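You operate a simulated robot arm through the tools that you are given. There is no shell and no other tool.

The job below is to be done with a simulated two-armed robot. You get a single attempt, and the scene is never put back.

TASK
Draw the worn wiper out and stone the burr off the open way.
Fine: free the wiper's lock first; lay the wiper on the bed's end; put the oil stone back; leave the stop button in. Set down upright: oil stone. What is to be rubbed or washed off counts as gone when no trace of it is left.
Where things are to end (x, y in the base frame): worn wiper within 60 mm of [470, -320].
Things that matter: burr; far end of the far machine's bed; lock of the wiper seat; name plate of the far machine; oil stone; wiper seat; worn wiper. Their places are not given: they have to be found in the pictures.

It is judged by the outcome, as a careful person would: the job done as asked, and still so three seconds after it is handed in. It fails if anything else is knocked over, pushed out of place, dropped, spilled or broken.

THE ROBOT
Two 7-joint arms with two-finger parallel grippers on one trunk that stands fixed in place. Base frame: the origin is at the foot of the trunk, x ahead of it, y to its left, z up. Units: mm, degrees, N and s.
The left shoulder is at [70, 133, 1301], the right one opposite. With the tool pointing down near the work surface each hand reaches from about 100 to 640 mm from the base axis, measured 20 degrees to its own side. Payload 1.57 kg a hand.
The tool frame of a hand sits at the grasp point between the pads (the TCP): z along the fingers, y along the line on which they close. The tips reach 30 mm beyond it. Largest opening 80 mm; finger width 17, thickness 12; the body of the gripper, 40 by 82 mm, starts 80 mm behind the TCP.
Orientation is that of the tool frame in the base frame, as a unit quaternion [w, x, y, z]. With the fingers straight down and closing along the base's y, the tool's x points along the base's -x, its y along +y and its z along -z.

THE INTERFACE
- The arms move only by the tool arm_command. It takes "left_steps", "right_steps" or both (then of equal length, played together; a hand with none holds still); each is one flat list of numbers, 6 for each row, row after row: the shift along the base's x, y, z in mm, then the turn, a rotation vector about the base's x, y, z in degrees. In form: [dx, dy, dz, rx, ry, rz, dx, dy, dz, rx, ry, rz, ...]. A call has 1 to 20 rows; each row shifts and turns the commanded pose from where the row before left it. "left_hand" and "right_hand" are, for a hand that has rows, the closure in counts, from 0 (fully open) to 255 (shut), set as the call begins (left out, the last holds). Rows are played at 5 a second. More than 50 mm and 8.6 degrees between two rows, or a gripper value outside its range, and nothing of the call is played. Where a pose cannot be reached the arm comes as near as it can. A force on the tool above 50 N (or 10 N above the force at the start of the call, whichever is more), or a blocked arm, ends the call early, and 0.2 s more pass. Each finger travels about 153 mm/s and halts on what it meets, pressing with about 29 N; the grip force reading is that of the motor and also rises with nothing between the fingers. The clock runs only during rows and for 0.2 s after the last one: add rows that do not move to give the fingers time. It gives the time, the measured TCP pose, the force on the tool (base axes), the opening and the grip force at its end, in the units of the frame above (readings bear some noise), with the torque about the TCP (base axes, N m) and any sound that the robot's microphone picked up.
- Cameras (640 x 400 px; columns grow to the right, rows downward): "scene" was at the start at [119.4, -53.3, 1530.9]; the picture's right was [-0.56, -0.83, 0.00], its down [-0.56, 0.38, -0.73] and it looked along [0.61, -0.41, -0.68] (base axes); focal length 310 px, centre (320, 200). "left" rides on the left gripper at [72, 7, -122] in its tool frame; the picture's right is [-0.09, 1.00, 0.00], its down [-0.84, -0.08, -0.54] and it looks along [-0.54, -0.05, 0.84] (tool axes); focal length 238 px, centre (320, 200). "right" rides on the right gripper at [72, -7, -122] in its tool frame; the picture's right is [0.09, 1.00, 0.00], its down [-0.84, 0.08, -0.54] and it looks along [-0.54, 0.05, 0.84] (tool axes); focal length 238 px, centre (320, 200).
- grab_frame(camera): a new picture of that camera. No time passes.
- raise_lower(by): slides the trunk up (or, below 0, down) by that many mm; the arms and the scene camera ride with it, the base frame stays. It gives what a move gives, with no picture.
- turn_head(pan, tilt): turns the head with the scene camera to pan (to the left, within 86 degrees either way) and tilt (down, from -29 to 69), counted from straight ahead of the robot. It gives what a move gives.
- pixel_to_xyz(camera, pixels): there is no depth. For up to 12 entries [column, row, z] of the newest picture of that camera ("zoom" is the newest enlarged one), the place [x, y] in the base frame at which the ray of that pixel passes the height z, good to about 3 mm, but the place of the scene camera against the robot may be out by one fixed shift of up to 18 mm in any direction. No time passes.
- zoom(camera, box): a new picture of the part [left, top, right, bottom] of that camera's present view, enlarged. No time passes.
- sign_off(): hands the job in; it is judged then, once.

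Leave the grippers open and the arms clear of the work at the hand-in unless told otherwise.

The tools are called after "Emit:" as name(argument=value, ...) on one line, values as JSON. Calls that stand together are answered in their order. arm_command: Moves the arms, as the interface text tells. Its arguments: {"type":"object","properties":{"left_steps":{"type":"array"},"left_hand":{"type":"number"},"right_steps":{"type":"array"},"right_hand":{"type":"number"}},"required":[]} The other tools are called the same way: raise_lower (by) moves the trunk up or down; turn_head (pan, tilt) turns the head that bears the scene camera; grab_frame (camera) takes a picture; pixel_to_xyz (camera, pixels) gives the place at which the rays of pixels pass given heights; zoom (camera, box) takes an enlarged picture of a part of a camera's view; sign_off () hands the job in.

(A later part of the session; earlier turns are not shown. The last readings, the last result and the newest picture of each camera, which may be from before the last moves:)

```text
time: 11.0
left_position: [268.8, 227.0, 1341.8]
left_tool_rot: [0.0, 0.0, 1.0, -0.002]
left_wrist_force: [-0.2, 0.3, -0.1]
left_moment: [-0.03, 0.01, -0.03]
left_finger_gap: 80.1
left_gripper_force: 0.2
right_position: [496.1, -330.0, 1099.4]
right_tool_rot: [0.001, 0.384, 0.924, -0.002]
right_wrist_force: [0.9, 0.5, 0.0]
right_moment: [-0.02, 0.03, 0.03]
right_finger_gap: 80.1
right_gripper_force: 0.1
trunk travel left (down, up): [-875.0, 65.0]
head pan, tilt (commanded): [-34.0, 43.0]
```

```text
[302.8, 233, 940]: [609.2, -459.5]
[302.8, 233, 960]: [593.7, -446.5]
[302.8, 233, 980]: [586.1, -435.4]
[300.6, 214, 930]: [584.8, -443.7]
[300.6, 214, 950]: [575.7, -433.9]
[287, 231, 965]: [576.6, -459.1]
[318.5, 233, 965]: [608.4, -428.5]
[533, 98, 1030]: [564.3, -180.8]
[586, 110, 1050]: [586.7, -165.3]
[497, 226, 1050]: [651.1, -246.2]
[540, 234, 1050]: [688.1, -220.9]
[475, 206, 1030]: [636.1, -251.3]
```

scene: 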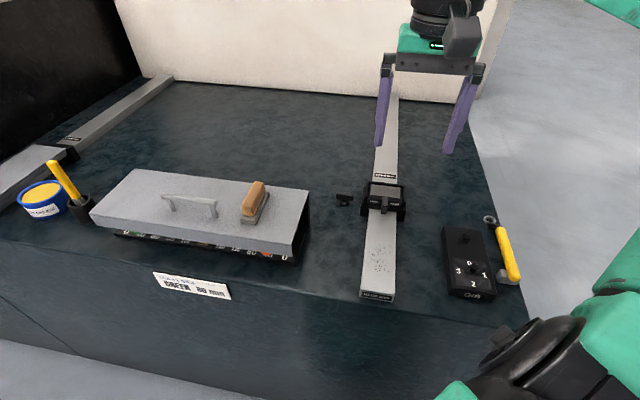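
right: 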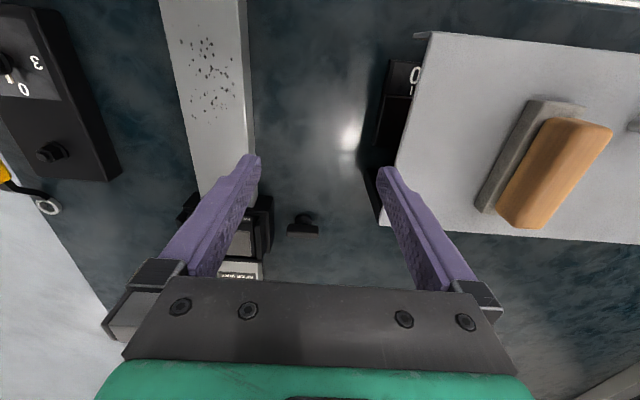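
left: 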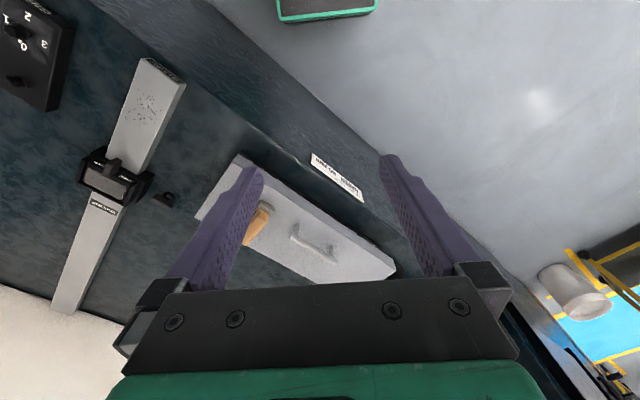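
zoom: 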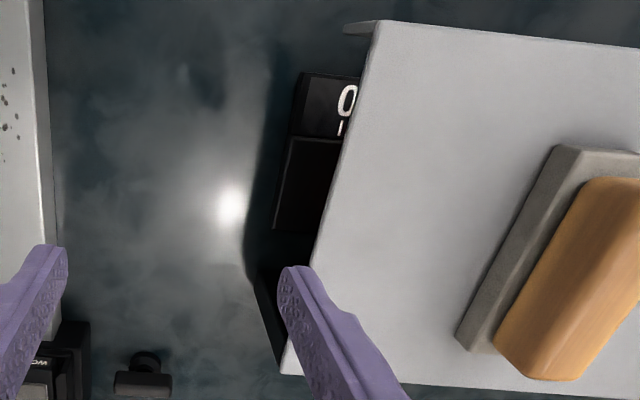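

Before acting I look for the stop button and the other machine with the head, now that the left arm is moved.

Emit:
turn_head(pan=-5, tilt=35)

Emit:
grab_frame(camera="scene")

Emit:
turn_head(pan=-15, tilt=5)

Emit:
grab_frame(camera="scene")

Emit:
turn_head(pan=25, tilt=15)

Emit:
grab_frame(camera="scene")

```text
time: 11.9
left_position: [267.5, 225.4, 1344.2]
left_tool_rot: [0.0, -0.001, 1.0, -0.001]
left_wrist_force: [-0.1, 0.1, 0.1]
left_moment: [0.0, -0.04, 0.0]
left_finger_gap: 80.1
left_gripper_force: 0.0
right_position: [492.3, -331.4, 1101.0]
right_tool_rot: [0.001, 0.384, 0.924, 0.0]
right_wrist_force: [0.2, -0.1, 0.9]
right_moment: [0.03, -0.01, -0.01]
right_finger_gap: 80.0
right_gripper_force: 0.1
trunk travel left (down, up): [-875.0, 65.0]
head pan, tilt (commanded): [-5.0, 35.0]
```

```text
taken
```

scene: 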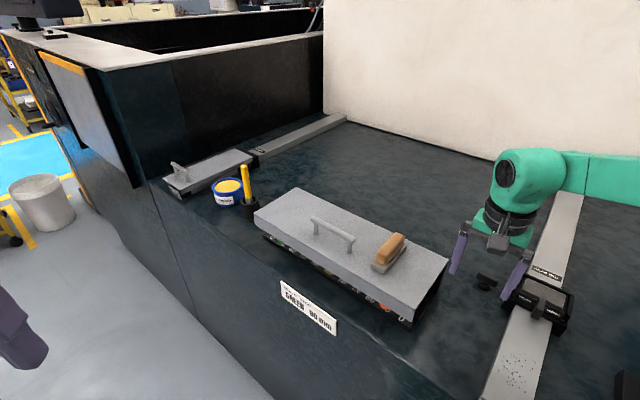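

```text
time: 12.9
left_position: [266.8, 225.5, 1343.8]
left_tool_rot: [0.0, -0.001, 1.0, -0.001]
left_wrist_force: [0.0, -0.9, -0.2]
left_moment: [0.0, -0.02, 0.0]
left_finger_gap: 80.2
left_gripper_force: 0.0
right_position: [492.1, -331.6, 1099.8]
right_tool_rot: [0.001, 0.383, 0.924, 0.0]
right_wrist_force: [0.0, -0.3, -0.1]
right_moment: [0.0, -0.02, 0.01]
right_finger_gap: 80.1
right_gripper_force: 0.0
trunk travel left (down, up): [-875.0, 65.0]
head pan, tilt (commanded): [-15.0, 5.0]
```

```text
taken
```

scene: 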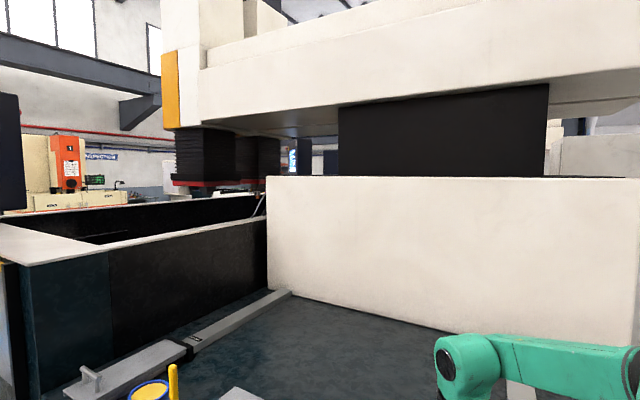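

```text
time: 13.9
left_position: [267.7, 225.2, 1342.8]
left_tool_rot: [-0.002, 0.0, 1.0, -0.001]
left_wrist_force: [-0.8, 0.6, 0.0]
left_moment: [0.0, -0.02, -0.02]
left_finger_gap: 80.0
left_gripper_force: 0.0
right_position: [492.3, -331.7, 1099.9]
right_tool_rot: [0.001, 0.383, 0.924, 0.0]
right_wrist_force: [0.2, 0.5, 0.3]
right_moment: [-0.04, -0.01, 0.01]
right_finger_gap: 80.0
right_gripper_force: 0.1
trunk travel left (down, up): [-875.0, 65.0]
head pan, tilt (commanded): [25.0, 15.0]
```

```text
taken
```

scene: 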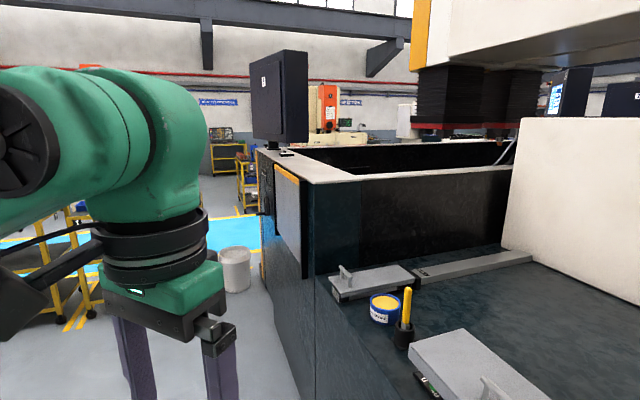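

No stop button within the work area; it must be on the far panel, which I won't touch. Next I retract the right hand a bit and bring the left hand in with its camera turned toward the seat, to triangulate heights from the side.

Emit:
arm_command(right_steps=[-30, -10, 20, 0, 0, 0, -30, -15, 20, 0, 0, 0, -30, -15, 20, 0, 0, 0, -40, -20, 20, 0, 0, 0, -30, -10, 20, 0, 0, 0])

Emit:
arm_command(left_steps=[18, -42, -14, 0, 0, -8, 18, -42, -14, 0, 0, -8, 18, -42, -14, 0, 0, -8, 18, -42, -14, 0, 0, -8, 18, -42, -14, 0, 0, -8, 18, -42, -14, 0, 0, -8, 18, -42, -14, 0, 0, -8, 18, -42, -14, 0, 0, -8, 18, -42, -14, 0, 0, -8, 18, -42, -14, 0, 0, -8])

Emit:
grab_frame(camera="left")

Emit:
turn_head(pan=-34, tilt=43)

Emit:
grab_frame(camera="scene")

```text
time: 15.1
left_position: [264.3, 226.5, 1343.6]
left_tool_rot: [0.0, -0.001, 1.0, -0.001]
left_wrist_force: [0.4, 0.1, 1.2]
left_moment: [0.04, -0.05, -0.01]
left_finger_gap: 80.2
left_gripper_force: 0.1
right_position: [329.0, -403.8, 1199.9]
right_tool_rot: [0.0, 0.384, 0.924, 0.0]
right_wrist_force: [0.5, 0.7, 0.5]
right_moment: [0.01, -0.02, -0.02]
right_finger_gap: 80.1
right_gripper_force: 0.0
trunk travel left (down, up): [-875.0, 65.0]
head pan, tilt (commanded): [25.0, 15.0]
```

```text
time: 17.3
left_position: [444.8, -167.6, 1199.4]
left_tool_rot: [0.0, 0.63, 0.777, 0.0]
left_wrist_force: [-0.1, 0.4, -0.2]
left_moment: [-0.02, -0.05, 0.02]
left_finger_gap: 80.1
left_gripper_force: 0.1
left hand out of reach, approached as far as the arm can: row 10
right_position: [332.4, -405.9, 1198.5]
right_tool_rot: [0.001, 0.383, 0.924, 0.0]
right_wrist_force: [-0.9, 0.8, -0.1]
right_moment: [-0.01, 0.01, -0.02]
right_finger_gap: 80.1
right_gripper_force: 0.1
trunk travel left (down, up): [-875.0, 65.0]
head pan, tilt (commanded): [25.0, 15.0]
```

```text
taken
```

left: 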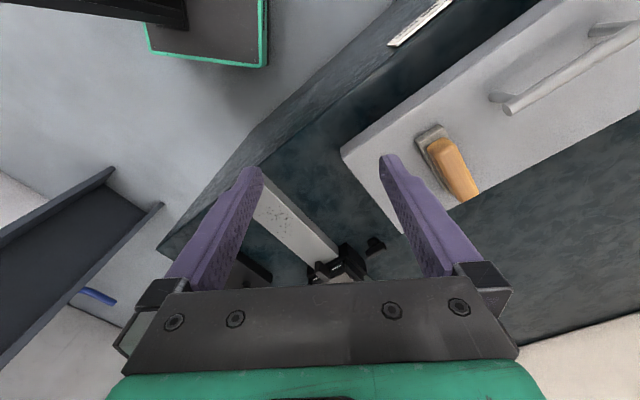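

```text
time: 18.6
left_position: [446.5, -166.7, 1199.7]
left_tool_rot: [0.0, 0.629, 0.778, 0.0]
left_wrist_force: [-0.2, 0.4, -1.0]
left_moment: [0.01, 0.02, -0.02]
left_finger_gap: 80.0
left_gripper_force: 0.1
right_position: [332.4, -404.3, 1198.5]
right_tool_rot: [0.0, 0.383, 0.924, 0.0]
right_wrist_force: [-0.4, 0.2, -0.1]
right_moment: [-0.01, 0.04, 0.0]
right_finger_gap: 80.0
right_gripper_force: 0.0
trunk travel left (down, up): [-875.0, 65.0]
head pan, tilt (commanded): [-34.0, 43.0]
```

```text
taken
```

scene: 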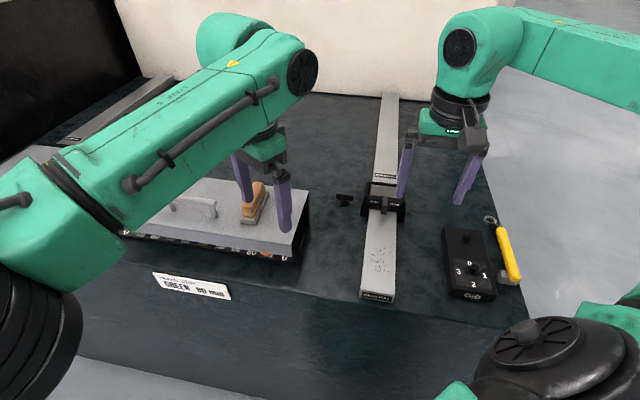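

The left camera now sees the knob (376,246) and the seat (340,262) from the side. I zoom there.

Emit:
zoom(camera="left", box=[300, 225, 396, 285])

Emit:
zoom(camera="left", box=[250, 185, 330, 275])

Emit:
zoom(camera="left", box=[400, 110, 496, 210])

```text
6.67 times, centred on (348, 255) of left
```

zoom: 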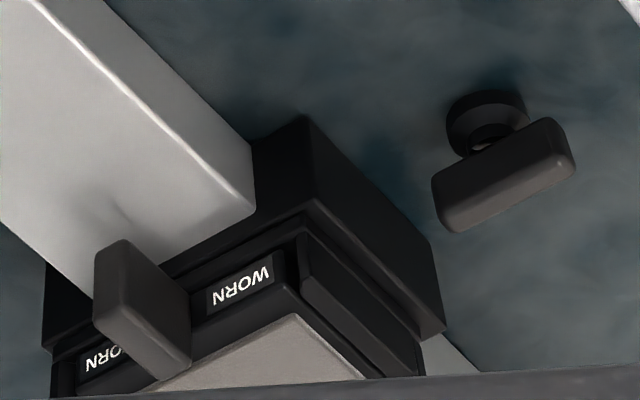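

```text
4.44 times, centred on (290, 230) of left
```

zoom: 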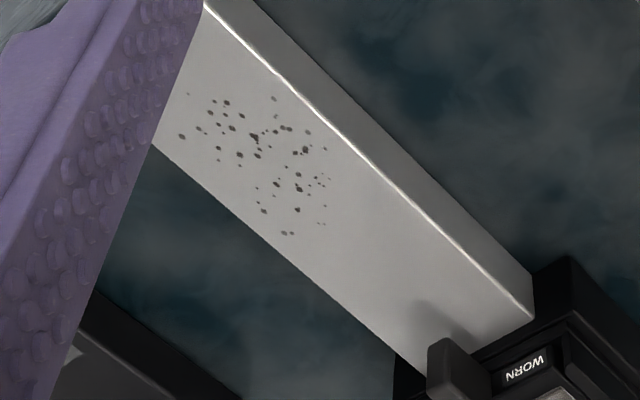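

```text
4.00 times, centred on (448, 160) of left
```

zoom: 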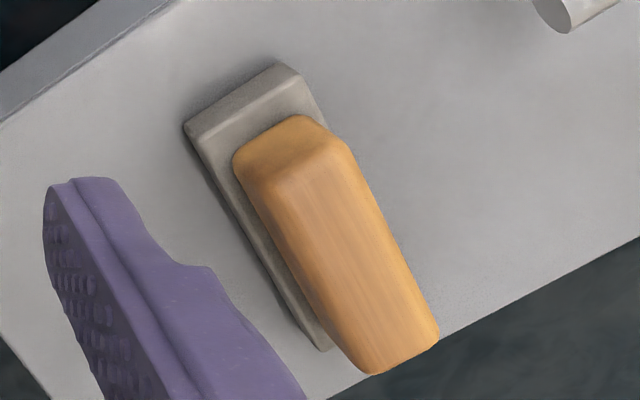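

I compute left-camera rays for the tab's near top edge, tab rear, the knob handle and collar, seat and way edge.

Emit:
pixel_to_xyz(camera="left", pixels=[[316.8, 271.9, 950], [316.8, 271.9, 1000], [326.3, 280.6, 950], [326.3, 280.6, 1000], [314.5, 262.5, 950], [314.5, 262.5, 1000], [375.7, 249.5, 940], [375.7, 249.5, 980], [373, 241.5, 930], [373, 241.5, 960], [345.7, 242.6, 930], [338, 254, 952]])

Emit:
zoom(camera="left", box=[356, 228, 396, 268])

```text
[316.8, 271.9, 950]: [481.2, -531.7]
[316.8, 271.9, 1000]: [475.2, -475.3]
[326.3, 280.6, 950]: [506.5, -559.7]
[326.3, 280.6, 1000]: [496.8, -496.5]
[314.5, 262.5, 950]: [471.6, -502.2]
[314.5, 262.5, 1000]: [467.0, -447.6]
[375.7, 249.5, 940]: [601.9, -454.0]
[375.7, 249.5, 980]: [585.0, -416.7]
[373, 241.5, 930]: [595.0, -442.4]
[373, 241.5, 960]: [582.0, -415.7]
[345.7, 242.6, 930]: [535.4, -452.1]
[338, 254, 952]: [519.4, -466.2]
```

```text
10.00 times, centred on (376, 248) of left
```

zoom: 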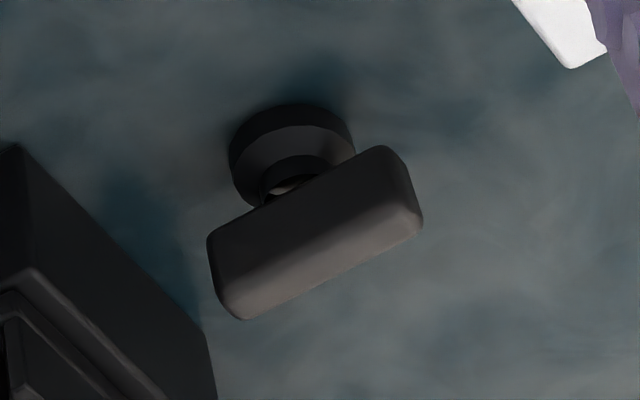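

Triangulation gives: tab top z≈1000 (from u-near (475,-475) to (499,-497)), bed z≈925, way top z≈952, knob bar about (600,-450), top z≈950. Now I return the left arm to its place and move the right hand above the knob with its fingers set to close across the bar.

Emit:
arm_command(left_steps=[-18, 42, 14, 0, 0, 8, -18, 42, 14, 0, 0, 8, -18, 42, 14, 0, 0, 8, -18, 42, 14, 0, 0, 8, -18, 42, 14, 0, 0, 8, -18, 42, 14, 0, 0, 8, -18, 42, 14, 0, 0, 8, -18, 42, 14, 0, 0, 8, -18, 42, 14, 0, 0, 8, -18, 42, 14, 0, 0, 8])

Emit:
arm_command(right_steps=[12, 15, -8, 0, 0, -7.5, 15, 10, -8, 0, 0, -7.5, 20, 5, -8, 0, 0, -7.5, 20, 0, -8, 0, 0, -7.5, 20, 0, -8, 0, 0, -7.5, 20, 0, -8, 0, 0, -7.5, 20, 0, -8, 0, 0, -7.5, 20, -5, -8, 0, 0, -7.5, 20, -10, -8, 0, 0, -7.5, 20, -10, -8, 0, 0, -7.5, 20, -10, -8, 0, 0, -7.5, 20, -10, -8, 0, 0, -7.5])

Emit:
grab_frame(camera="right")

Emit:
grab_frame(camera="scene")

```text
time: 20.8
left_position: [276.7, 238.1, 1333.5]
left_tool_rot: [0.0, -0.002, 1.0, -0.001]
left_wrist_force: [0.5, 0.1, 0.1]
left_moment: [-0.02, -0.02, 0.0]
left_finger_gap: 79.9
left_gripper_force: 0.0
left hand out of reach, approached as far as the arm can: row 10
right_position: [331.7, -403.8, 1199.3]
right_tool_rot: [0.002, 0.383, 0.924, -0.001]
right_wrist_force: [0.3, -0.2, 0.6]
right_moment: [0.05, -0.01, 0.0]
right_finger_gap: 80.0
right_gripper_force: 0.0
trunk travel left (down, up): [-875.0, 65.0]
head pan, tilt (commanded): [-34.0, 43.0]
```

```text
time: 23.4
left_position: [278.6, 237.7, 1333.3]
left_tool_rot: [-0.001, -0.001, 1.0, -0.001]
left_wrist_force: [-0.4, -0.7, -0.1]
left_moment: [0.01, 0.01, 0.0]
left_finger_gap: 79.9
left_gripper_force: 0.0
right_position: [551.0, -415.3, 1103.2]
right_tool_rot: [0.001, 0.924, 0.382, -0.001]
right_wrist_force: [-1.0, 0.2, -0.2]
right_moment: [-0.02, 0.01, 0.02]
right_finger_gap: 80.3
right_gripper_force: 0.0
right hand out of reach, approached as far as the arm can: row 12
trunk travel left (down, up): [-875.0, 65.0]
head pan, tilt (commanded): [-34.0, 43.0]
```

```text
taken
```

right: 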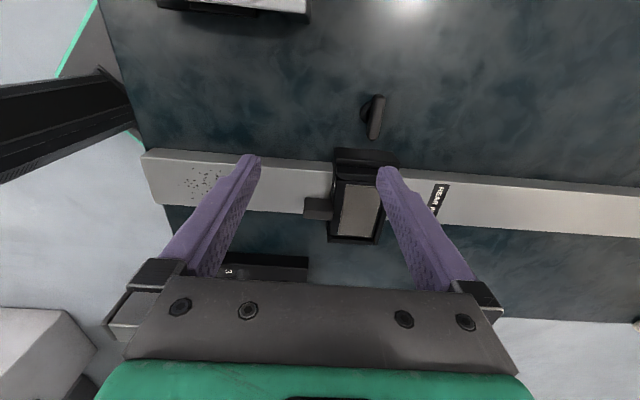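

```text
taken
```

scene: 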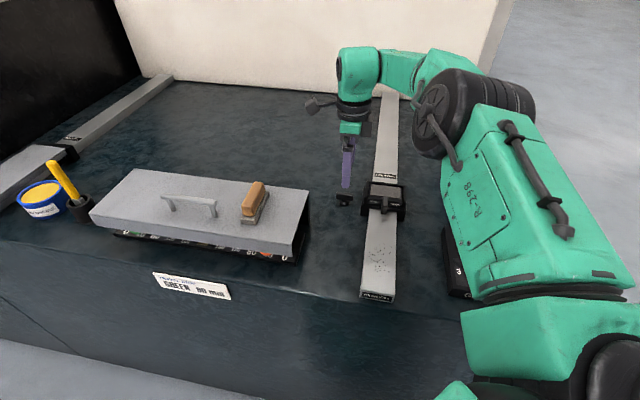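

The right hand stopped at (551,-415,1103), short of the knob. I lower it and then push outward again to see how far it reaches at working height.

Emit:
arm_command(right_steps=[0, 0, -30, 0, 0, 0, 0, 0, -30, 0, 0, 0, 20, -15, 0, 0, 0, 0, 20, -15, 0, 0, 0, 0])

```text
time: 24.4
left_position: [277.4, 237.1, 1332.7]
left_tool_rot: [0.0, -0.001, 1.0, 0.0]
left_wrist_force: [0.0, -0.2, 0.0]
left_moment: [-0.01, 0.01, 0.04]
left_finger_gap: 79.7
left_gripper_force: 0.1
right_position: [534.6, -425.7, 1061.9]
right_tool_rot: [0.001, 0.924, 0.382, -0.001]
right_wrist_force: [-0.5, 0.0, 0.2]
right_moment: [0.02, -0.02, 0.01]
right_finger_gap: 79.9
right_gripper_force: 0.0
right hand out of reach, approached as far as the arm can: row 1, 2, 3, 4
trunk travel left (down, up): [-875.0, 65.0]
head pan, tilt (commanded): [-34.0, 43.0]
```

It reaches less when lower relative to the shoulder, so a lower trunk should help. I raise the hand relative to the shoulder first, then lower the trunk.

Emit:
arm_command(right_steps=[0, 10, 40, 0, 0, 0, 0, 10, 40, 0, 0, 0, 0, 10, 30, 0, 0, 0])

Emit:
raise_lower(by=-130)

Emit:
arm_command(right_steps=[20, -15, 0, 0, 0, 0, 20, -15, 0, 0, 0, 0, 20, -15, 0, 0, 0, 0])

```text
time: 25.2
left_position: [277.9, 238.3, 1332.9]
left_tool_rot: [0.0, -0.001, 1.0, -0.001]
left_wrist_force: [0.2, -0.6, 0.0]
left_moment: [-0.02, 0.03, -0.01]
left_finger_gap: 80.0
left_gripper_force: 0.0
right_position: [534.9, -396.3, 1170.1]
right_tool_rot: [0.0, 0.924, 0.381, 0.0]
right_wrist_force: [-0.7, -0.3, -1.0]
right_moment: [-0.02, -0.01, -0.01]
right_finger_gap: 80.2
right_gripper_force: 0.1
trunk travel left (down, up): [-875.0, 65.0]
head pan, tilt (commanded): [-34.0, 43.0]
```

```text
time: 26.8
left_position: [278.8, 237.9, 1203.5]
left_tool_rot: [0.0, -0.001, 1.0, -0.001]
left_wrist_force: [0.0, 0.1, 0.6]
left_moment: [-0.01, 0.04, 0.02]
left_finger_gap: 79.9
left_gripper_force: 0.0
right_position: [534.1, -396.1, 1040.0]
right_tool_rot: [0.0, 0.924, 0.382, -0.001]
right_wrist_force: [0.3, -0.4, -0.3]
right_moment: [-0.02, -0.01, 0.01]
right_finger_gap: 80.1
right_gripper_force: 0.2
trunk travel left (down, up): [-745.0, 195.0]
head pan, tilt (commanded): [-34.0, 43.0]
```

```text
time: 27.6
left_position: [276.9, 237.7, 1204.0]
left_tool_rot: [0.001, 0.0, 1.0, -0.001]
left_wrist_force: [-0.3, 0.0, 0.9]
left_moment: [-0.02, 0.01, -0.01]
left_finger_gap: 79.6
left_gripper_force: 0.0
right_position: [551.0, -417.9, 1039.3]
right_tool_rot: [0.001, 0.924, 0.382, 0.0]
right_wrist_force: [-0.1, -0.3, 0.5]
right_moment: [0.01, 0.02, 0.02]
right_finger_gap: 79.9
right_gripper_force: 0.1
right hand out of reach, approached as far as the arm can: row 2, 3
trunk travel left (down, up): [-745.0, 195.0]
head pan, tilt (commanded): [-34.0, 43.0]
```

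The maximum reach from the shoulder is about 560 mm; the knob is at about 620, so the hand must be tilted outward. I'll rotate the hand back so the fingers lie across the way's width, pulling in a bit, and look again.

Emit:
arm_command(right_steps=[-10, 5, 8, 0, 0, 7.5, -10, 5, 8, 0, 0, 7.5, -10, 5, 8, 0, 0, 7.5, -5, 5, 5, 0, 0, 7.5, -5, 5, 0, 0, 0, 7.5, -5, 0, 0, 0, 0, 7.5, -5, 0, 0, 0, 0, 7.5, 0, 0, 0, 0, 0, 7.5, 0, 0, 0, 0, 0, 7.5, 0, 0, 0, 0, 0, 7.5, 0, 0, 0, 0, 0, 7.5, 0, 0, 0, 0, 0, 7.5], right_hand=255)

Emit:
raise_lower(by=-40)

Emit:
arm_command(right_steps=[0, 0, 8, -5.3, -5.3, 0, 0, 0, 8, -5.3, -5.3, 0, 0, 0, 8, -5.3, -5.3, 0, 0, 0, 8, -5.3, -5.3, 0, 0, 0, 8, -5.3, -5.3, 0])

Emit:
grab_frame(camera="right")

Emit:
grab_frame(camera="scene")

```text
time: 30.2
left_position: [277.7, 237.1, 1202.2]
left_tool_rot: [0.0, -0.001, 1.0, -0.001]
left_wrist_force: [-0.7, 0.1, 0.0]
left_moment: [0.01, -0.01, 0.01]
left_finger_gap: 80.1
left_gripper_force: 0.0
right_position: [502.1, -393.5, 1067.0]
right_tool_rot: [0.001, 0.382, 0.924, -0.001]
right_wrist_force: [-0.3, 0.4, -0.6]
right_moment: [-0.02, 0.01, 0.02]
right_finger_gap: 0.0
right_gripper_force: 21.4
trunk travel left (down, up): [-745.0, 195.0]
head pan, tilt (commanded): [-34.0, 43.0]
```

```text
time: 31.0
left_position: [277.3, 237.9, 1162.4]
left_tool_rot: [0.0, -0.001, 1.0, 0.0]
left_wrist_force: [0.6, -0.6, 0.3]
left_moment: [0.0, -0.01, 0.02]
left_finger_gap: 80.1
left_gripper_force: 0.1
right_position: [500.9, -392.9, 1027.5]
right_tool_rot: [0.001, 0.383, 0.924, 0.0]
right_wrist_force: [0.1, -0.2, -0.4]
right_moment: [-0.03, 0.03, 0.03]
right_finger_gap: 0.0
right_gripper_force: 21.0
trunk travel left (down, up): [-705.0, 235.0]
head pan, tilt (commanded): [-34.0, 43.0]
```

```text
time: 32.2
left_position: [277.1, 238.1, 1162.3]
left_tool_rot: [0.001, -0.002, 1.0, -0.002]
left_wrist_force: [-0.4, 0.3, -0.3]
left_moment: [0.01, 0.0, -0.02]
left_finger_gap: 80.1
left_gripper_force: 0.2
right_position: [500.5, -391.9, 1067.4]
right_tool_rot: [0.299, 0.362, 0.874, -0.123]
right_wrist_force: [0.0, 0.3, -0.8]
right_moment: [0.01, 0.03, 0.0]
right_finger_gap: 0.0
right_gripper_force: 21.4
trunk travel left (down, up): [-705.0, 235.0]
head pan, tilt (commanded): [-34.0, 43.0]
```

```text
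taken
```

right: 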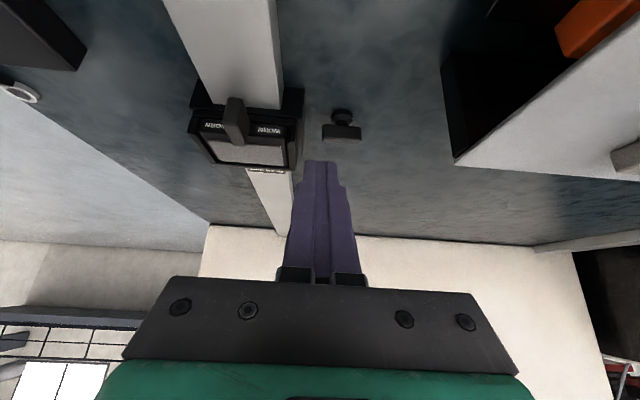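

```text
taken
```

scene: 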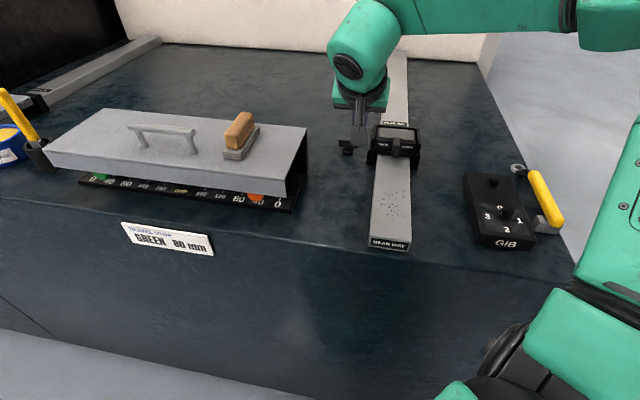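

The tilt works and the right camera now gives a flatter view of the knob (341,125) and seat (245,130). I zoom on both.

Emit:
zoom(camera="right", box=[309, 100, 373, 150])

Emit:
zoom(camera="right", box=[175, 75, 319, 185])

Emit:
pixel_to_xyz(camera="right", pixels=[[341, 127, 940], [341, 127, 960], [342, 137, 940], [342, 137, 960], [342, 110, 925], [303, 88, 925], [235, 98, 975], [235, 98, 1000]])

```text
8.00 times, centred on (341, 125) of right
```

zoom: 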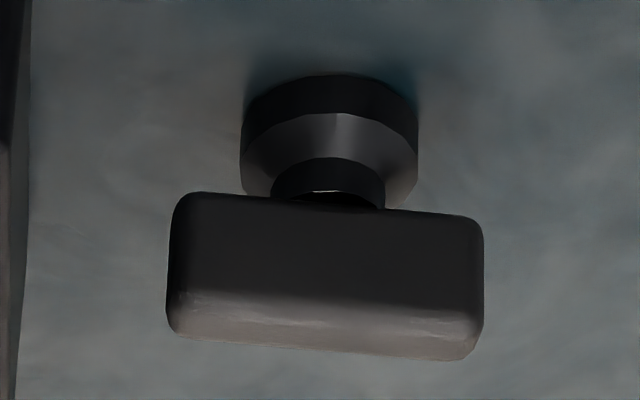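

```text
3.64 times, centred on (247, 130) of right
```

zoom: 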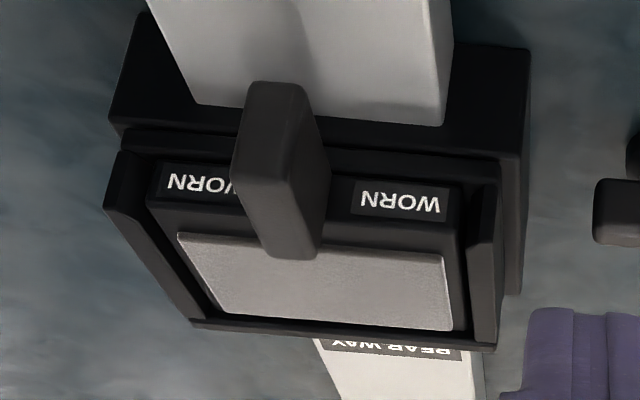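

```text
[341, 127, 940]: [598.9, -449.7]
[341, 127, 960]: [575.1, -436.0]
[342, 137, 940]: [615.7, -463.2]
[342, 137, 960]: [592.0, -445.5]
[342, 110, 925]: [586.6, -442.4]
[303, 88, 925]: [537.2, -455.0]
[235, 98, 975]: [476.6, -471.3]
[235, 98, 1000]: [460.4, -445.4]
```

The bar's near-top edge and collar fit best with the knob centre at u≈739, v≈104 (about (596,-449)), bar between z≈941 and 957. I'll verify the bed height by gently touching the bare bed with the closed fingertips near (526,-379).

Emit:
arm_command(right_steps=[13, 6, -30, 0, 0, 0, 13, 7, -30, 0, 0, 0, 0, 0, -25, 0, 0, 0])

Emit:
arm_command(right_steps=[0, 0, -5, 0, 0, 0, 0, 0, -4, 0, 0, 0, 0, 0, -3, 0, 0, 0, 0, 0, -3, 0, 0, 0])

```text
time: 33.0
left_position: [277.8, 236.9, 1163.3]
left_tool_rot: [0.0, 0.0, 1.0, 0.0]
left_wrist_force: [0.3, -0.6, 0.1]
left_moment: [-0.02, 0.0, 0.01]
left_finger_gap: 80.1
left_gripper_force: 0.0
right_position: [526.8, -379.8, 982.5]
right_tool_rot: [0.298, 0.363, 0.874, -0.122]
right_wrist_force: [0.1, -0.6, 0.4]
right_moment: [0.03, -0.03, 0.02]
right_finger_gap: 0.0
right_gripper_force: 21.5
trunk travel left (down, up): [-705.0, 235.0]
head pan, tilt (commanded): [-34.0, 43.0]
```

```text
time: 34.0
left_position: [276.7, 237.1, 1162.6]
left_tool_rot: [0.0, -0.001, 1.0, 0.0]
left_wrist_force: [0.1, 0.1, 0.5]
left_moment: [0.0, 0.02, 0.0]
left_finger_gap: 80.0
left_gripper_force: 0.1
right_position: [527.7, -379.9, 967.0]
right_tool_rot: [0.298, 0.363, 0.874, -0.124]
right_wrist_force: [-0.1, -0.3, -0.1]
right_moment: [0.0, 0.02, 0.02]
right_finger_gap: 0.0
right_gripper_force: 21.1
trunk travel left (down, up): [-705.0, 235.0]
head pan, tilt (commanded): [-34.0, 43.0]
```

No contact yet at z=967. I go on down in 2 mm rows.

Emit:
arm_command(right_steps=[0, 0, -2, 0, 0, 0, 0, 0, -2, 0, 0, 0, 0, 0, -2, 0, 0, 0, 0, 0, -2, 0, 0, 0])

Emit:
arm_command(right_steps=[0, 0, -2, 0, 0, 0, 0, 0, -2, 0, 0, 0])

```text
time: 35.0
left_position: [277.0, 237.4, 1163.4]
left_tool_rot: [0.0, -0.001, 1.0, -0.001]
left_wrist_force: [-0.5, -0.1, -0.3]
left_moment: [-0.04, -0.01, -0.01]
left_finger_gap: 80.1
left_gripper_force: 0.0
right_position: [527.1, -379.5, 960.3]
right_tool_rot: [0.298, 0.363, 0.874, -0.123]
right_wrist_force: [0.4, -1.0, 0.1]
right_moment: [0.05, 0.05, -0.02]
right_finger_gap: 0.1
right_gripper_force: 21.6
trunk travel left (down, up): [-705.0, 235.0]
head pan, tilt (commanded): [-34.0, 43.0]
```

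```text
time: 35.6
left_position: [277.7, 238.1, 1162.9]
left_tool_rot: [0.0, -0.001, 1.0, -0.001]
left_wrist_force: [-0.5, 0.2, 0.6]
left_moment: [0.01, 0.01, 0.03]
left_finger_gap: 80.0
left_gripper_force: 0.0
right_position: [526.8, -379.9, 955.1]
right_tool_rot: [0.298, 0.362, 0.875, -0.123]
right_wrist_force: [-1.0, -0.3, -0.1]
right_moment: [-0.01, 0.04, 0.05]
right_finger_gap: 0.4
right_gripper_force: 21.4
trunk travel left (down, up): [-705.0, 235.0]
head pan, tilt (commanded): [-34.0, 43.0]
```

Emit:
arm_command(right_steps=[0, 0, -2, 0, 0, 0, 0, 0, -2, 0, 0, 0])

Emit:
arm_command(right_steps=[0, 0, -2, 0, 0, 0, 0, 0, -2, 0, 0, 0])

Emit:
grab_frame(camera="scene")

```text
time: 36.2
left_position: [278.2, 238.3, 1163.1]
left_tool_rot: [0.0, 0.0, 1.0, -0.001]
left_wrist_force: [-0.4, 0.3, -0.1]
left_moment: [0.0, -0.02, 0.0]
left_finger_gap: 80.1
left_gripper_force: 0.1
right_position: [527.7, -379.7, 951.1]
right_tool_rot: [0.298, 0.363, 0.874, -0.123]
right_wrist_force: [-0.6, 0.6, -0.1]
right_moment: [0.02, -0.02, -0.01]
right_finger_gap: 0.0
right_gripper_force: 21.4
trunk travel left (down, up): [-705.0, 235.0]
head pan, tilt (commanded): [-34.0, 43.0]
```

```text
time: 36.8
left_position: [276.7, 238.6, 1163.3]
left_tool_rot: [0.001, -0.002, 1.0, 0.0]
left_wrist_force: [-0.1, -0.1, -0.4]
left_moment: [0.0, 0.0, 0.01]
left_finger_gap: 79.8
left_gripper_force: 0.0
right_position: [525.0, -379.5, 949.0]
right_tool_rot: [0.299, 0.362, 0.874, -0.123]
right_wrist_force: [0.6, -1.0, 5.8]
right_moment: [-0.1, -0.07, -0.01]
right_finger_gap: 0.1
right_gripper_force: 21.3
trunk travel left (down, up): [-705.0, 235.0]
head pan, tilt (commanded): [-34.0, 43.0]
```

```text
taken
```

scene: 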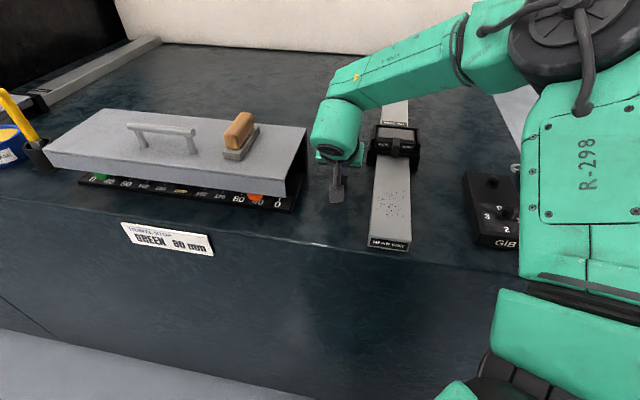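

The bed lies at about z≈923 (touch at TCP 949.5). The bar stands ~18–34 mm above it. I now raise the hand, tilt it a little more, and move beyond the knob so the closed fingers can hook the bar's left end from behind.

Emit:
arm_command(right_steps=[0, 0, 30, 0, 0, 0, 0, 0, 30, -5.2, -5.2, 0, 20, -15, 0, 0, 0, 0, 22, -16, 0, 0, 0, 0, 22, -16, 0, 0, 0, 0, 22, -16, 0, 0, 0, 0, 20, -17, 0, 0, 0, 0])

Emit:
grab_frame(camera="right")

Emit:
grab_frame(camera="scene")

```text
time: 38.4
left_position: [278.6, 237.7, 1162.5]
left_tool_rot: [0.0, 0.0, 1.0, -0.001]
left_wrist_force: [0.9, -0.7, 0.4]
left_moment: [-0.02, 0.02, -0.03]
left_finger_gap: 80.3
left_gripper_force: 0.1
right_position: [633.4, -460.6, 1006.6]
right_tool_rot: [0.353, 0.354, 0.854, -0.146]
right_wrist_force: [-0.4, 0.2, -0.2]
right_moment: [-0.01, 0.03, 0.0]
right_finger_gap: 0.0
right_gripper_force: 21.3
trunk travel left (down, up): [-705.0, 235.0]
head pan, tilt (commanded): [-34.0, 43.0]
```

```text
taken
```

right: 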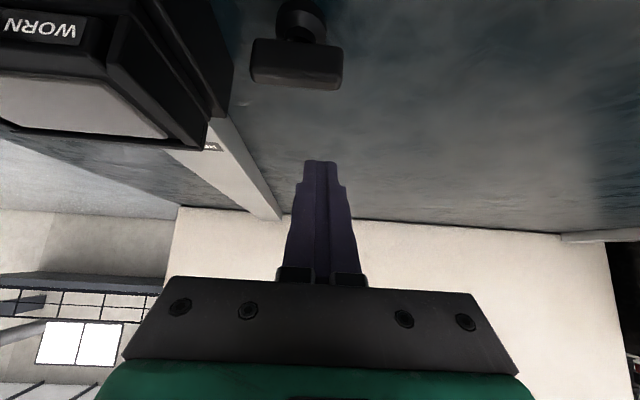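

```text
taken
```

scene: 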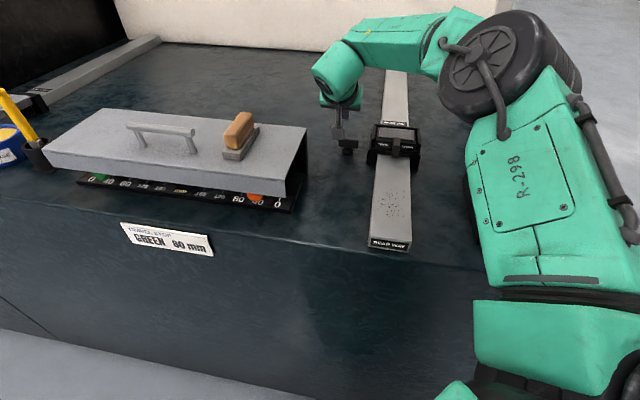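

The hand is beyond the knob with the knob visible at (297,55). I zoom to measure it from this close view.

Emit:
zoom(camera="right", box=[240, 0, 352, 100])

Emit:
pixel_to_xyz(camera="right", pixels=[[297, 76, 950], [297, 76, 960], [253, 70, 955], [341, 78, 955], [300, 5, 923]])

```text
4.00 times, centred on (296, 50) of right
```

zoom: 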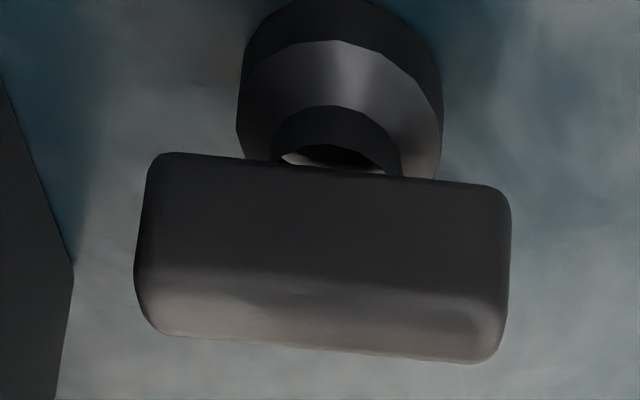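

```text
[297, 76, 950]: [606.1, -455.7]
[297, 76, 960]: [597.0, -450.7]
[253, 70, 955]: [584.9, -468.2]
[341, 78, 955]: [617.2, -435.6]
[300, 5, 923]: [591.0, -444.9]
```

Refined: knob axis u≈742, v≈105, bar z 941–957. I lower the closed fingers behind the bar's left end (TCP to z≈959).

Emit:
arm_command(right_steps=[0, 0, -20, 0, 0, 0, 0, 0, -15, 0, 0, 0, 0, 0, -8, 0, 0, 0, 0, 0, -4, 0, 0, 0])

Emit:
grab_frame(camera="right")

Emit:
zoom(camera="scene", box=[310, 90, 430, 170])

```text
time: 39.4
left_position: [277.3, 237.0, 1162.6]
left_tool_rot: [0.0, -0.001, 1.0, 0.0]
left_wrist_force: [0.5, -0.2, 0.4]
left_moment: [-0.03, 0.02, -0.03]
left_finger_gap: 80.1
left_gripper_force: 0.0
right_position: [632.3, -459.7, 959.3]
right_tool_rot: [0.352, 0.354, 0.854, -0.146]
right_wrist_force: [0.3, -0.1, -0.2]
right_moment: [0.01, 0.01, -0.01]
right_finger_gap: 0.1
right_gripper_force: 21.2
trunk travel left (down, up): [-705.0, 235.0]
head pan, tilt (commanded): [-34.0, 43.0]
```

```text
taken
```

right: 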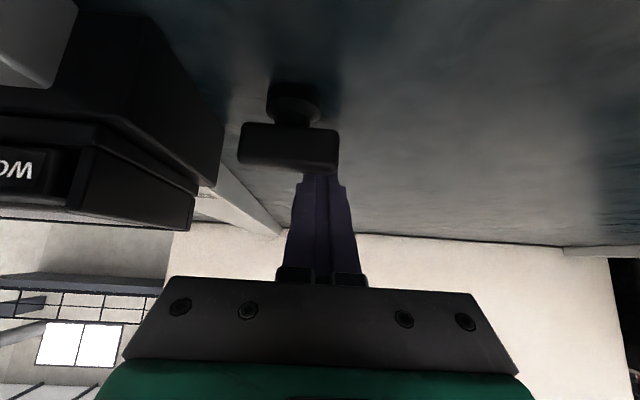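

```text
5.00 times, centred on (370, 130) of scene
```

zoom: 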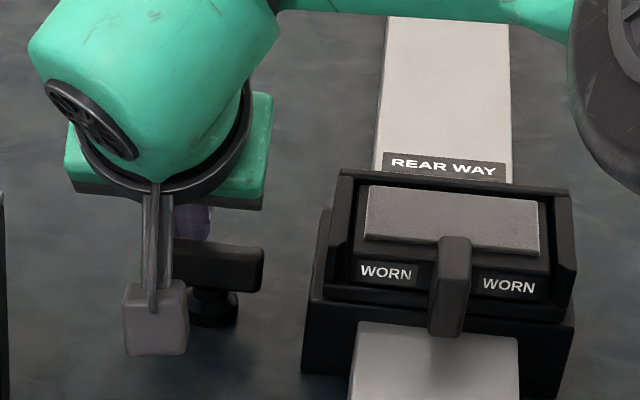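

The fingertips are now behind the bar's left end. I pull gently toward the near side along an arc (counter-clockwise turn) and check.

Emit:
arm_command(right_steps=[-4.95, 7.78, 0, 0, 0, 0, -2.1, 6.4, 0, 0, 0, 0, 0.7, 1.7, 0, 0, 0, 0, -0.6, 6.3, 0, 0, 0, 0])

Emit:
grab_frame(camera="right")

```text
time: 40.4
left_position: [277.8, 238.8, 1162.4]
left_tool_rot: [0.001, -0.001, 1.0, 0.0]
left_wrist_force: [0.0, -0.7, -0.6]
left_moment: [0.01, 0.02, 0.0]
left_finger_gap: 79.7
left_gripper_force: 0.0
right_position: [625.5, -438.1, 959.5]
right_tool_rot: [0.353, 0.355, 0.853, -0.147]
right_wrist_force: [0.1, -1.3, 3.0]
right_moment: [-0.06, 0.05, -0.01]
right_finger_gap: 0.0
right_gripper_force: 21.3
trunk travel left (down, up): [-705.0, 235.0]
head pan, tilt (commanded): [-34.0, 43.0]
```

```text
taken
```

right: 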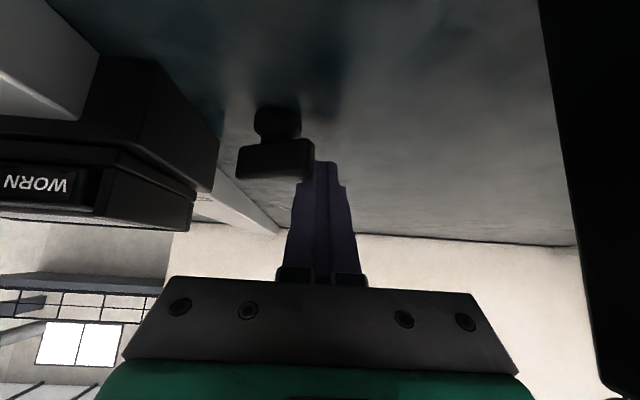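

Light contact force (3 N). I zoom to see whether the bar turned.

Emit:
zoom(camera="right", box=[225, 95, 337, 195])

Emit:
zoom(camera="scene", box=[310, 90, 430, 170])

```text
4.00 times, centred on (281, 145) of right
```

zoom: 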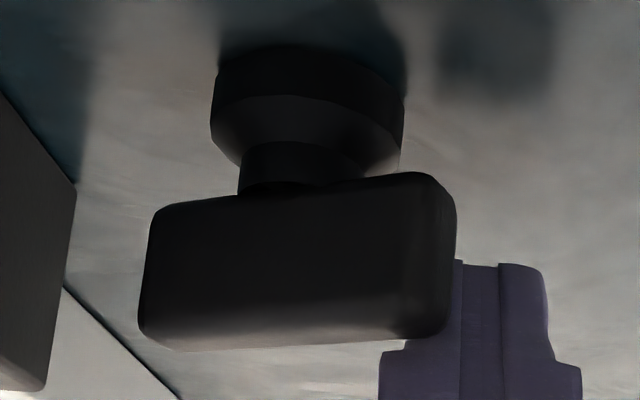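

```text
5.00 times, centred on (370, 130) of scene
```

zoom: 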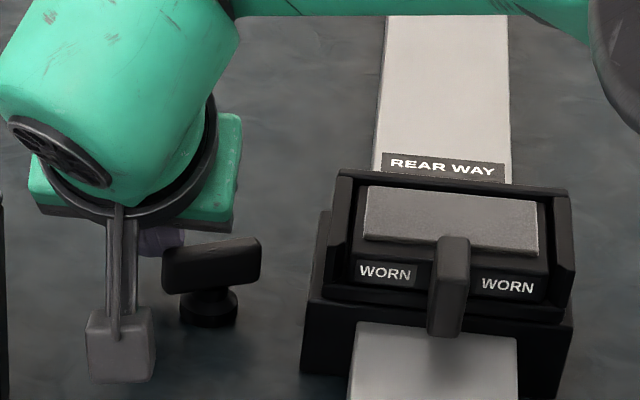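

The bar has turned about 15–20° counter-clockwise, so it does turn that way. I continue the arc a bit closer to the axis.

Emit:
arm_command(right_steps=[-3.96, -2.4, 0, 0, 0, 0, -2.1, 3.5, 0, 0, 0, 0, -2.83, 2.83, 0, 0, 0, 0, -2.6, 1.9, 0, 0, 0, 0])

Emit:
zoom(camera="right", box=[225, 95, 337, 195])

Emit:
zoom(camera="scene", box=[310, 90, 430, 170])

```text
time: 41.4
left_position: [278.3, 238.1, 1163.8]
left_tool_rot: [0.001, -0.001, 1.0, -0.001]
left_wrist_force: [0.2, -0.5, -1.0]
left_moment: [0.0, -0.01, 0.02]
left_finger_gap: 80.2
left_gripper_force: 0.0
right_position: [614.2, -432.4, 958.2]
right_tool_rot: [0.353, 0.354, 0.853, -0.146]
right_wrist_force: [0.6, -1.0, 1.1]
right_moment: [-0.02, 0.01, -0.01]
right_finger_gap: 0.0
right_gripper_force: 21.1
trunk travel left (down, up): [-705.0, 235.0]
head pan, tilt (commanded): [-34.0, 43.0]
```

```text
4.00 times, centred on (281, 145) of right
```

zoom: 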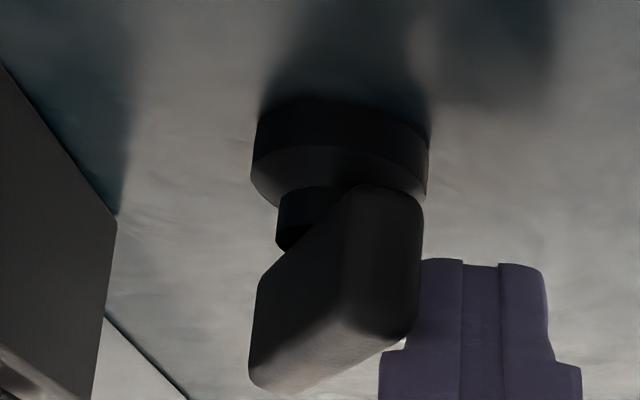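

```text
5.00 times, centred on (370, 130) of scene
```

zoom: 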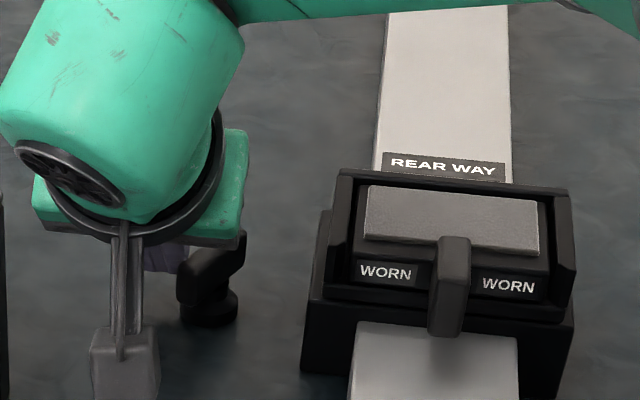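

Bar now at roughly 55°. I go on along the arc to about 90°.

Emit:
arm_command(right_steps=[-4.0, 1.77, 0, 0, 0, 0, -4.95, 0.71, 0, 0, 0, 0, -5.66, 0, 0, 0, 0, 0])

Emit:
zoom(camera="right", box=[225, 95, 337, 195])

Emit:
zoom(camera="scene", box=[310, 90, 430, 170])

```text
time: 42.2
left_position: [280.4, 239.6, 1162.8]
left_tool_rot: [-0.002, -0.001, 1.0, -0.001]
left_wrist_force: [-0.6, -0.4, 0.2]
left_moment: [0.03, -0.01, 0.03]
left_finger_gap: 80.0
left_gripper_force: 0.0
right_position: [604.9, -427.0, 960.2]
right_tool_rot: [0.354, 0.353, 0.854, -0.145]
right_wrist_force: [14.3, 0.3, 1.7]
right_moment: [-0.1, -0.41, 0.26]
right_finger_gap: 0.0
right_gripper_force: 21.5
trunk travel left (down, up): [-705.0, 235.0]
head pan, tilt (commanded): [-34.0, 43.0]
```

```text
4.00 times, centred on (281, 145) of right
```

zoom: 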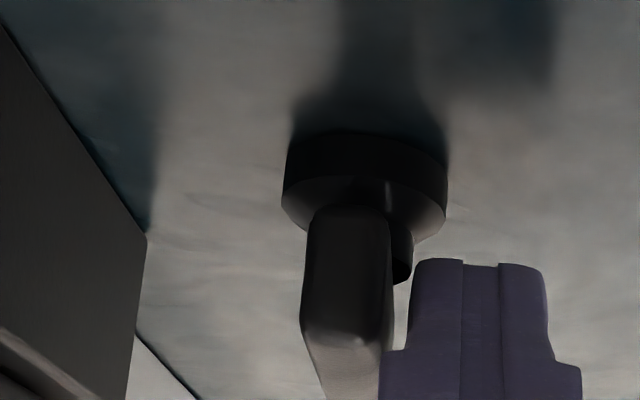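

```text
5.00 times, centred on (370, 130) of scene
```

zoom: 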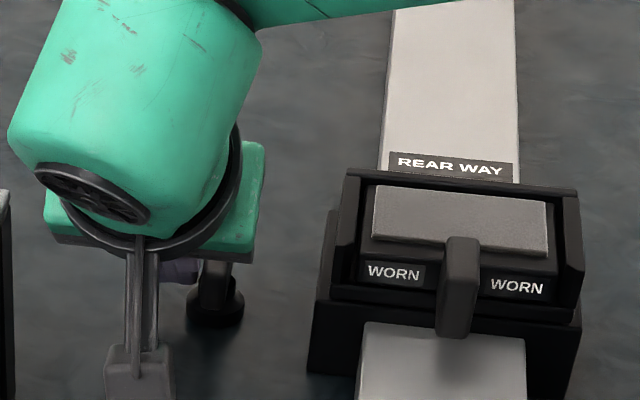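

A firm 14 N push-back: the bar is at its stop at about 90°. I back off sideways, rise, and check the knob.

Emit:
arm_command(right_steps=[6, 6, 2, 0, 0, 0, 6, 6, 5, 0, 0, 0, 0, 0, 30, 0, 0, 0, -10, 10, 40, 0, 0, 0])

Emit:
grab_frame(camera="right")

Emit:
zoom(camera="scene", box=[310, 90, 430, 170])

```text
time: 43.2
left_position: [274.4, 238.9, 1162.8]
left_tool_rot: [0.001, -0.001, 1.0, -0.001]
left_wrist_force: [0.1, -1.0, 0.4]
left_moment: [-0.01, -0.01, 0.0]
left_finger_gap: 80.0
left_gripper_force: 0.1
right_position: [600.2, -406.6, 1039.0]
right_tool_rot: [0.354, 0.354, 0.853, -0.146]
right_wrist_force: [-0.4, 0.2, 0.1]
right_moment: [0.0, 0.0, 0.05]
right_finger_gap: 0.0
right_gripper_force: 21.4
trunk travel left (down, up): [-705.0, 235.0]
head pan, tilt (commanded): [-34.0, 43.0]
```

```text
taken
```

right: 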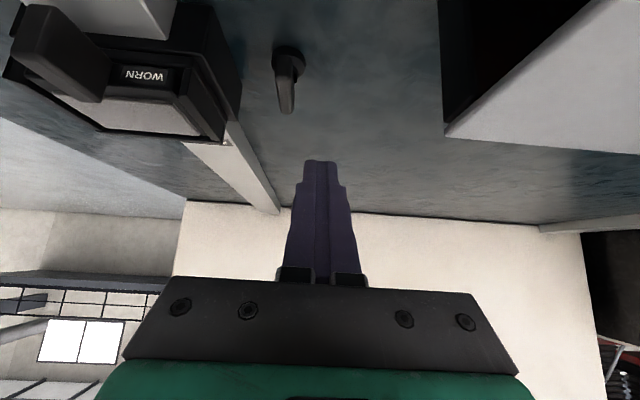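

```text
5.00 times, centred on (370, 130) of scene
```

zoom: 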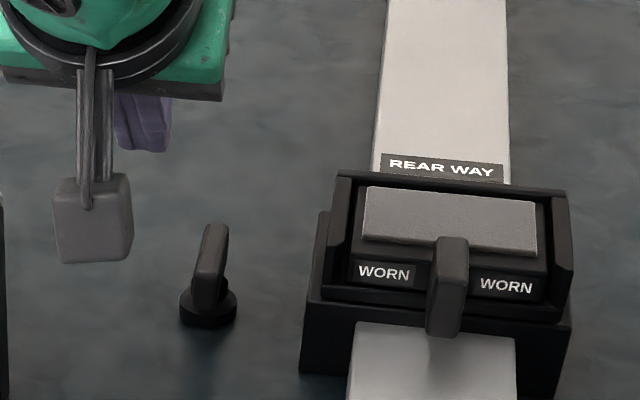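

The bar now lies along the way (90° from before): the lock is turned free. Next I rise, bring the tilt back to about 15°, open the fingers partly and move above the wiper's tab.

Emit:
arm_command(right_steps=[0, 0, 30, 5.3, 5.3, 0, -20, -5, 5, 5.3, 5.3, 0, -25, -10, 0, 5.3, 5.3, 0, -25, -10, 0, 5.3, 5.3, 0, -25, -12, 0, 0, 0, 0, -25, -12, 0, 0, 0, 0, -13, -10, -5, 0, 0, 0], right_hand=96)

Emit:
grab_frame(camera="right")

Emit:
grab_frame(camera="scene")

```text
time: 44.8
left_position: [277.9, 237.4, 1162.5]
left_tool_rot: [0.0, -0.001, 1.0, -0.001]
left_wrist_force: [0.0, 0.1, 0.0]
left_moment: [0.02, -0.01, -0.03]
left_finger_gap: 80.1
left_gripper_force: 0.0
right_position: [469.8, -467.9, 1067.1]
right_tool_rot: [0.12, 0.381, 0.915, -0.05]
right_wrist_force: [-0.5, -0.5, 0.0]
right_moment: [-0.02, 0.0, -0.02]
right_finger_gap: 50.1
right_gripper_force: 0.1
trunk travel left (down, up): [-705.0, 235.0]
head pan, tilt (commanded): [-34.0, 43.0]
```

```text
taken
```

right: 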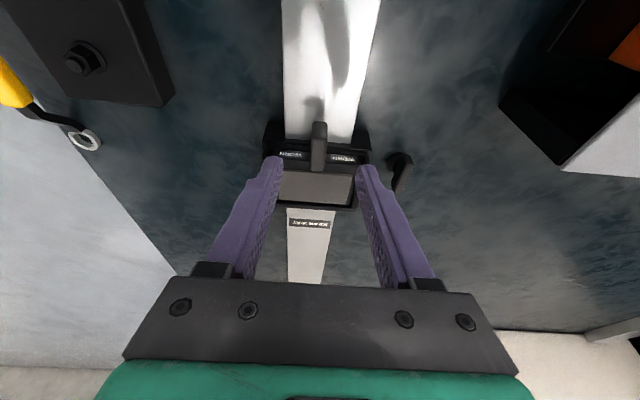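

```text
taken
```

scene: 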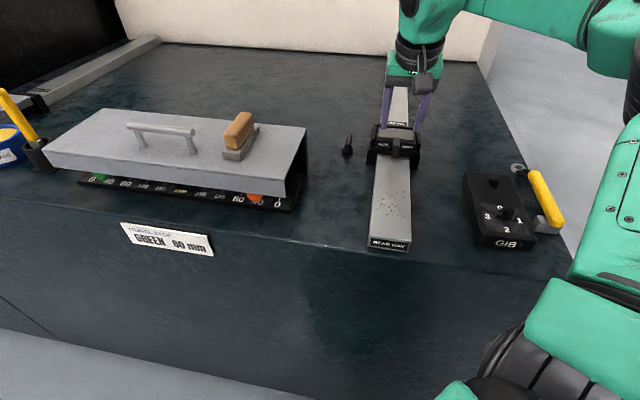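

The fingers straddle the line of the tab (318,145). I zoom to check the tab position before lowering.

Emit:
zoom(camera="right", box=[255, 95, 383, 215])

Emit:
pixel_to_xyz(camera="right", pixels=[[319, 140, 1000], [318, 170, 1000], [319, 122, 975]])

```text
3.33 times, centred on (319, 155) of right
```

zoom: 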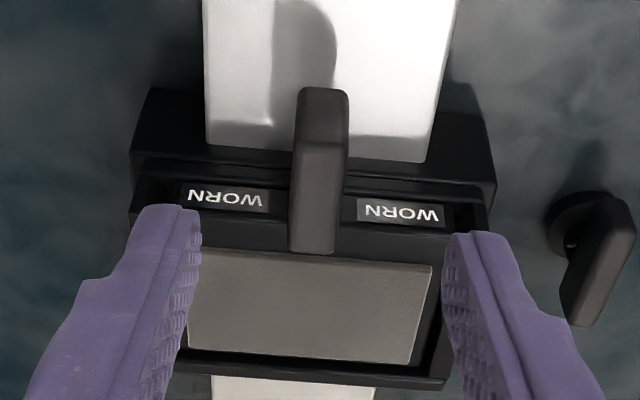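

```text
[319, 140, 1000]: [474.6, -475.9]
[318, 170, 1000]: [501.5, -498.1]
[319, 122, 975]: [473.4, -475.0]
```

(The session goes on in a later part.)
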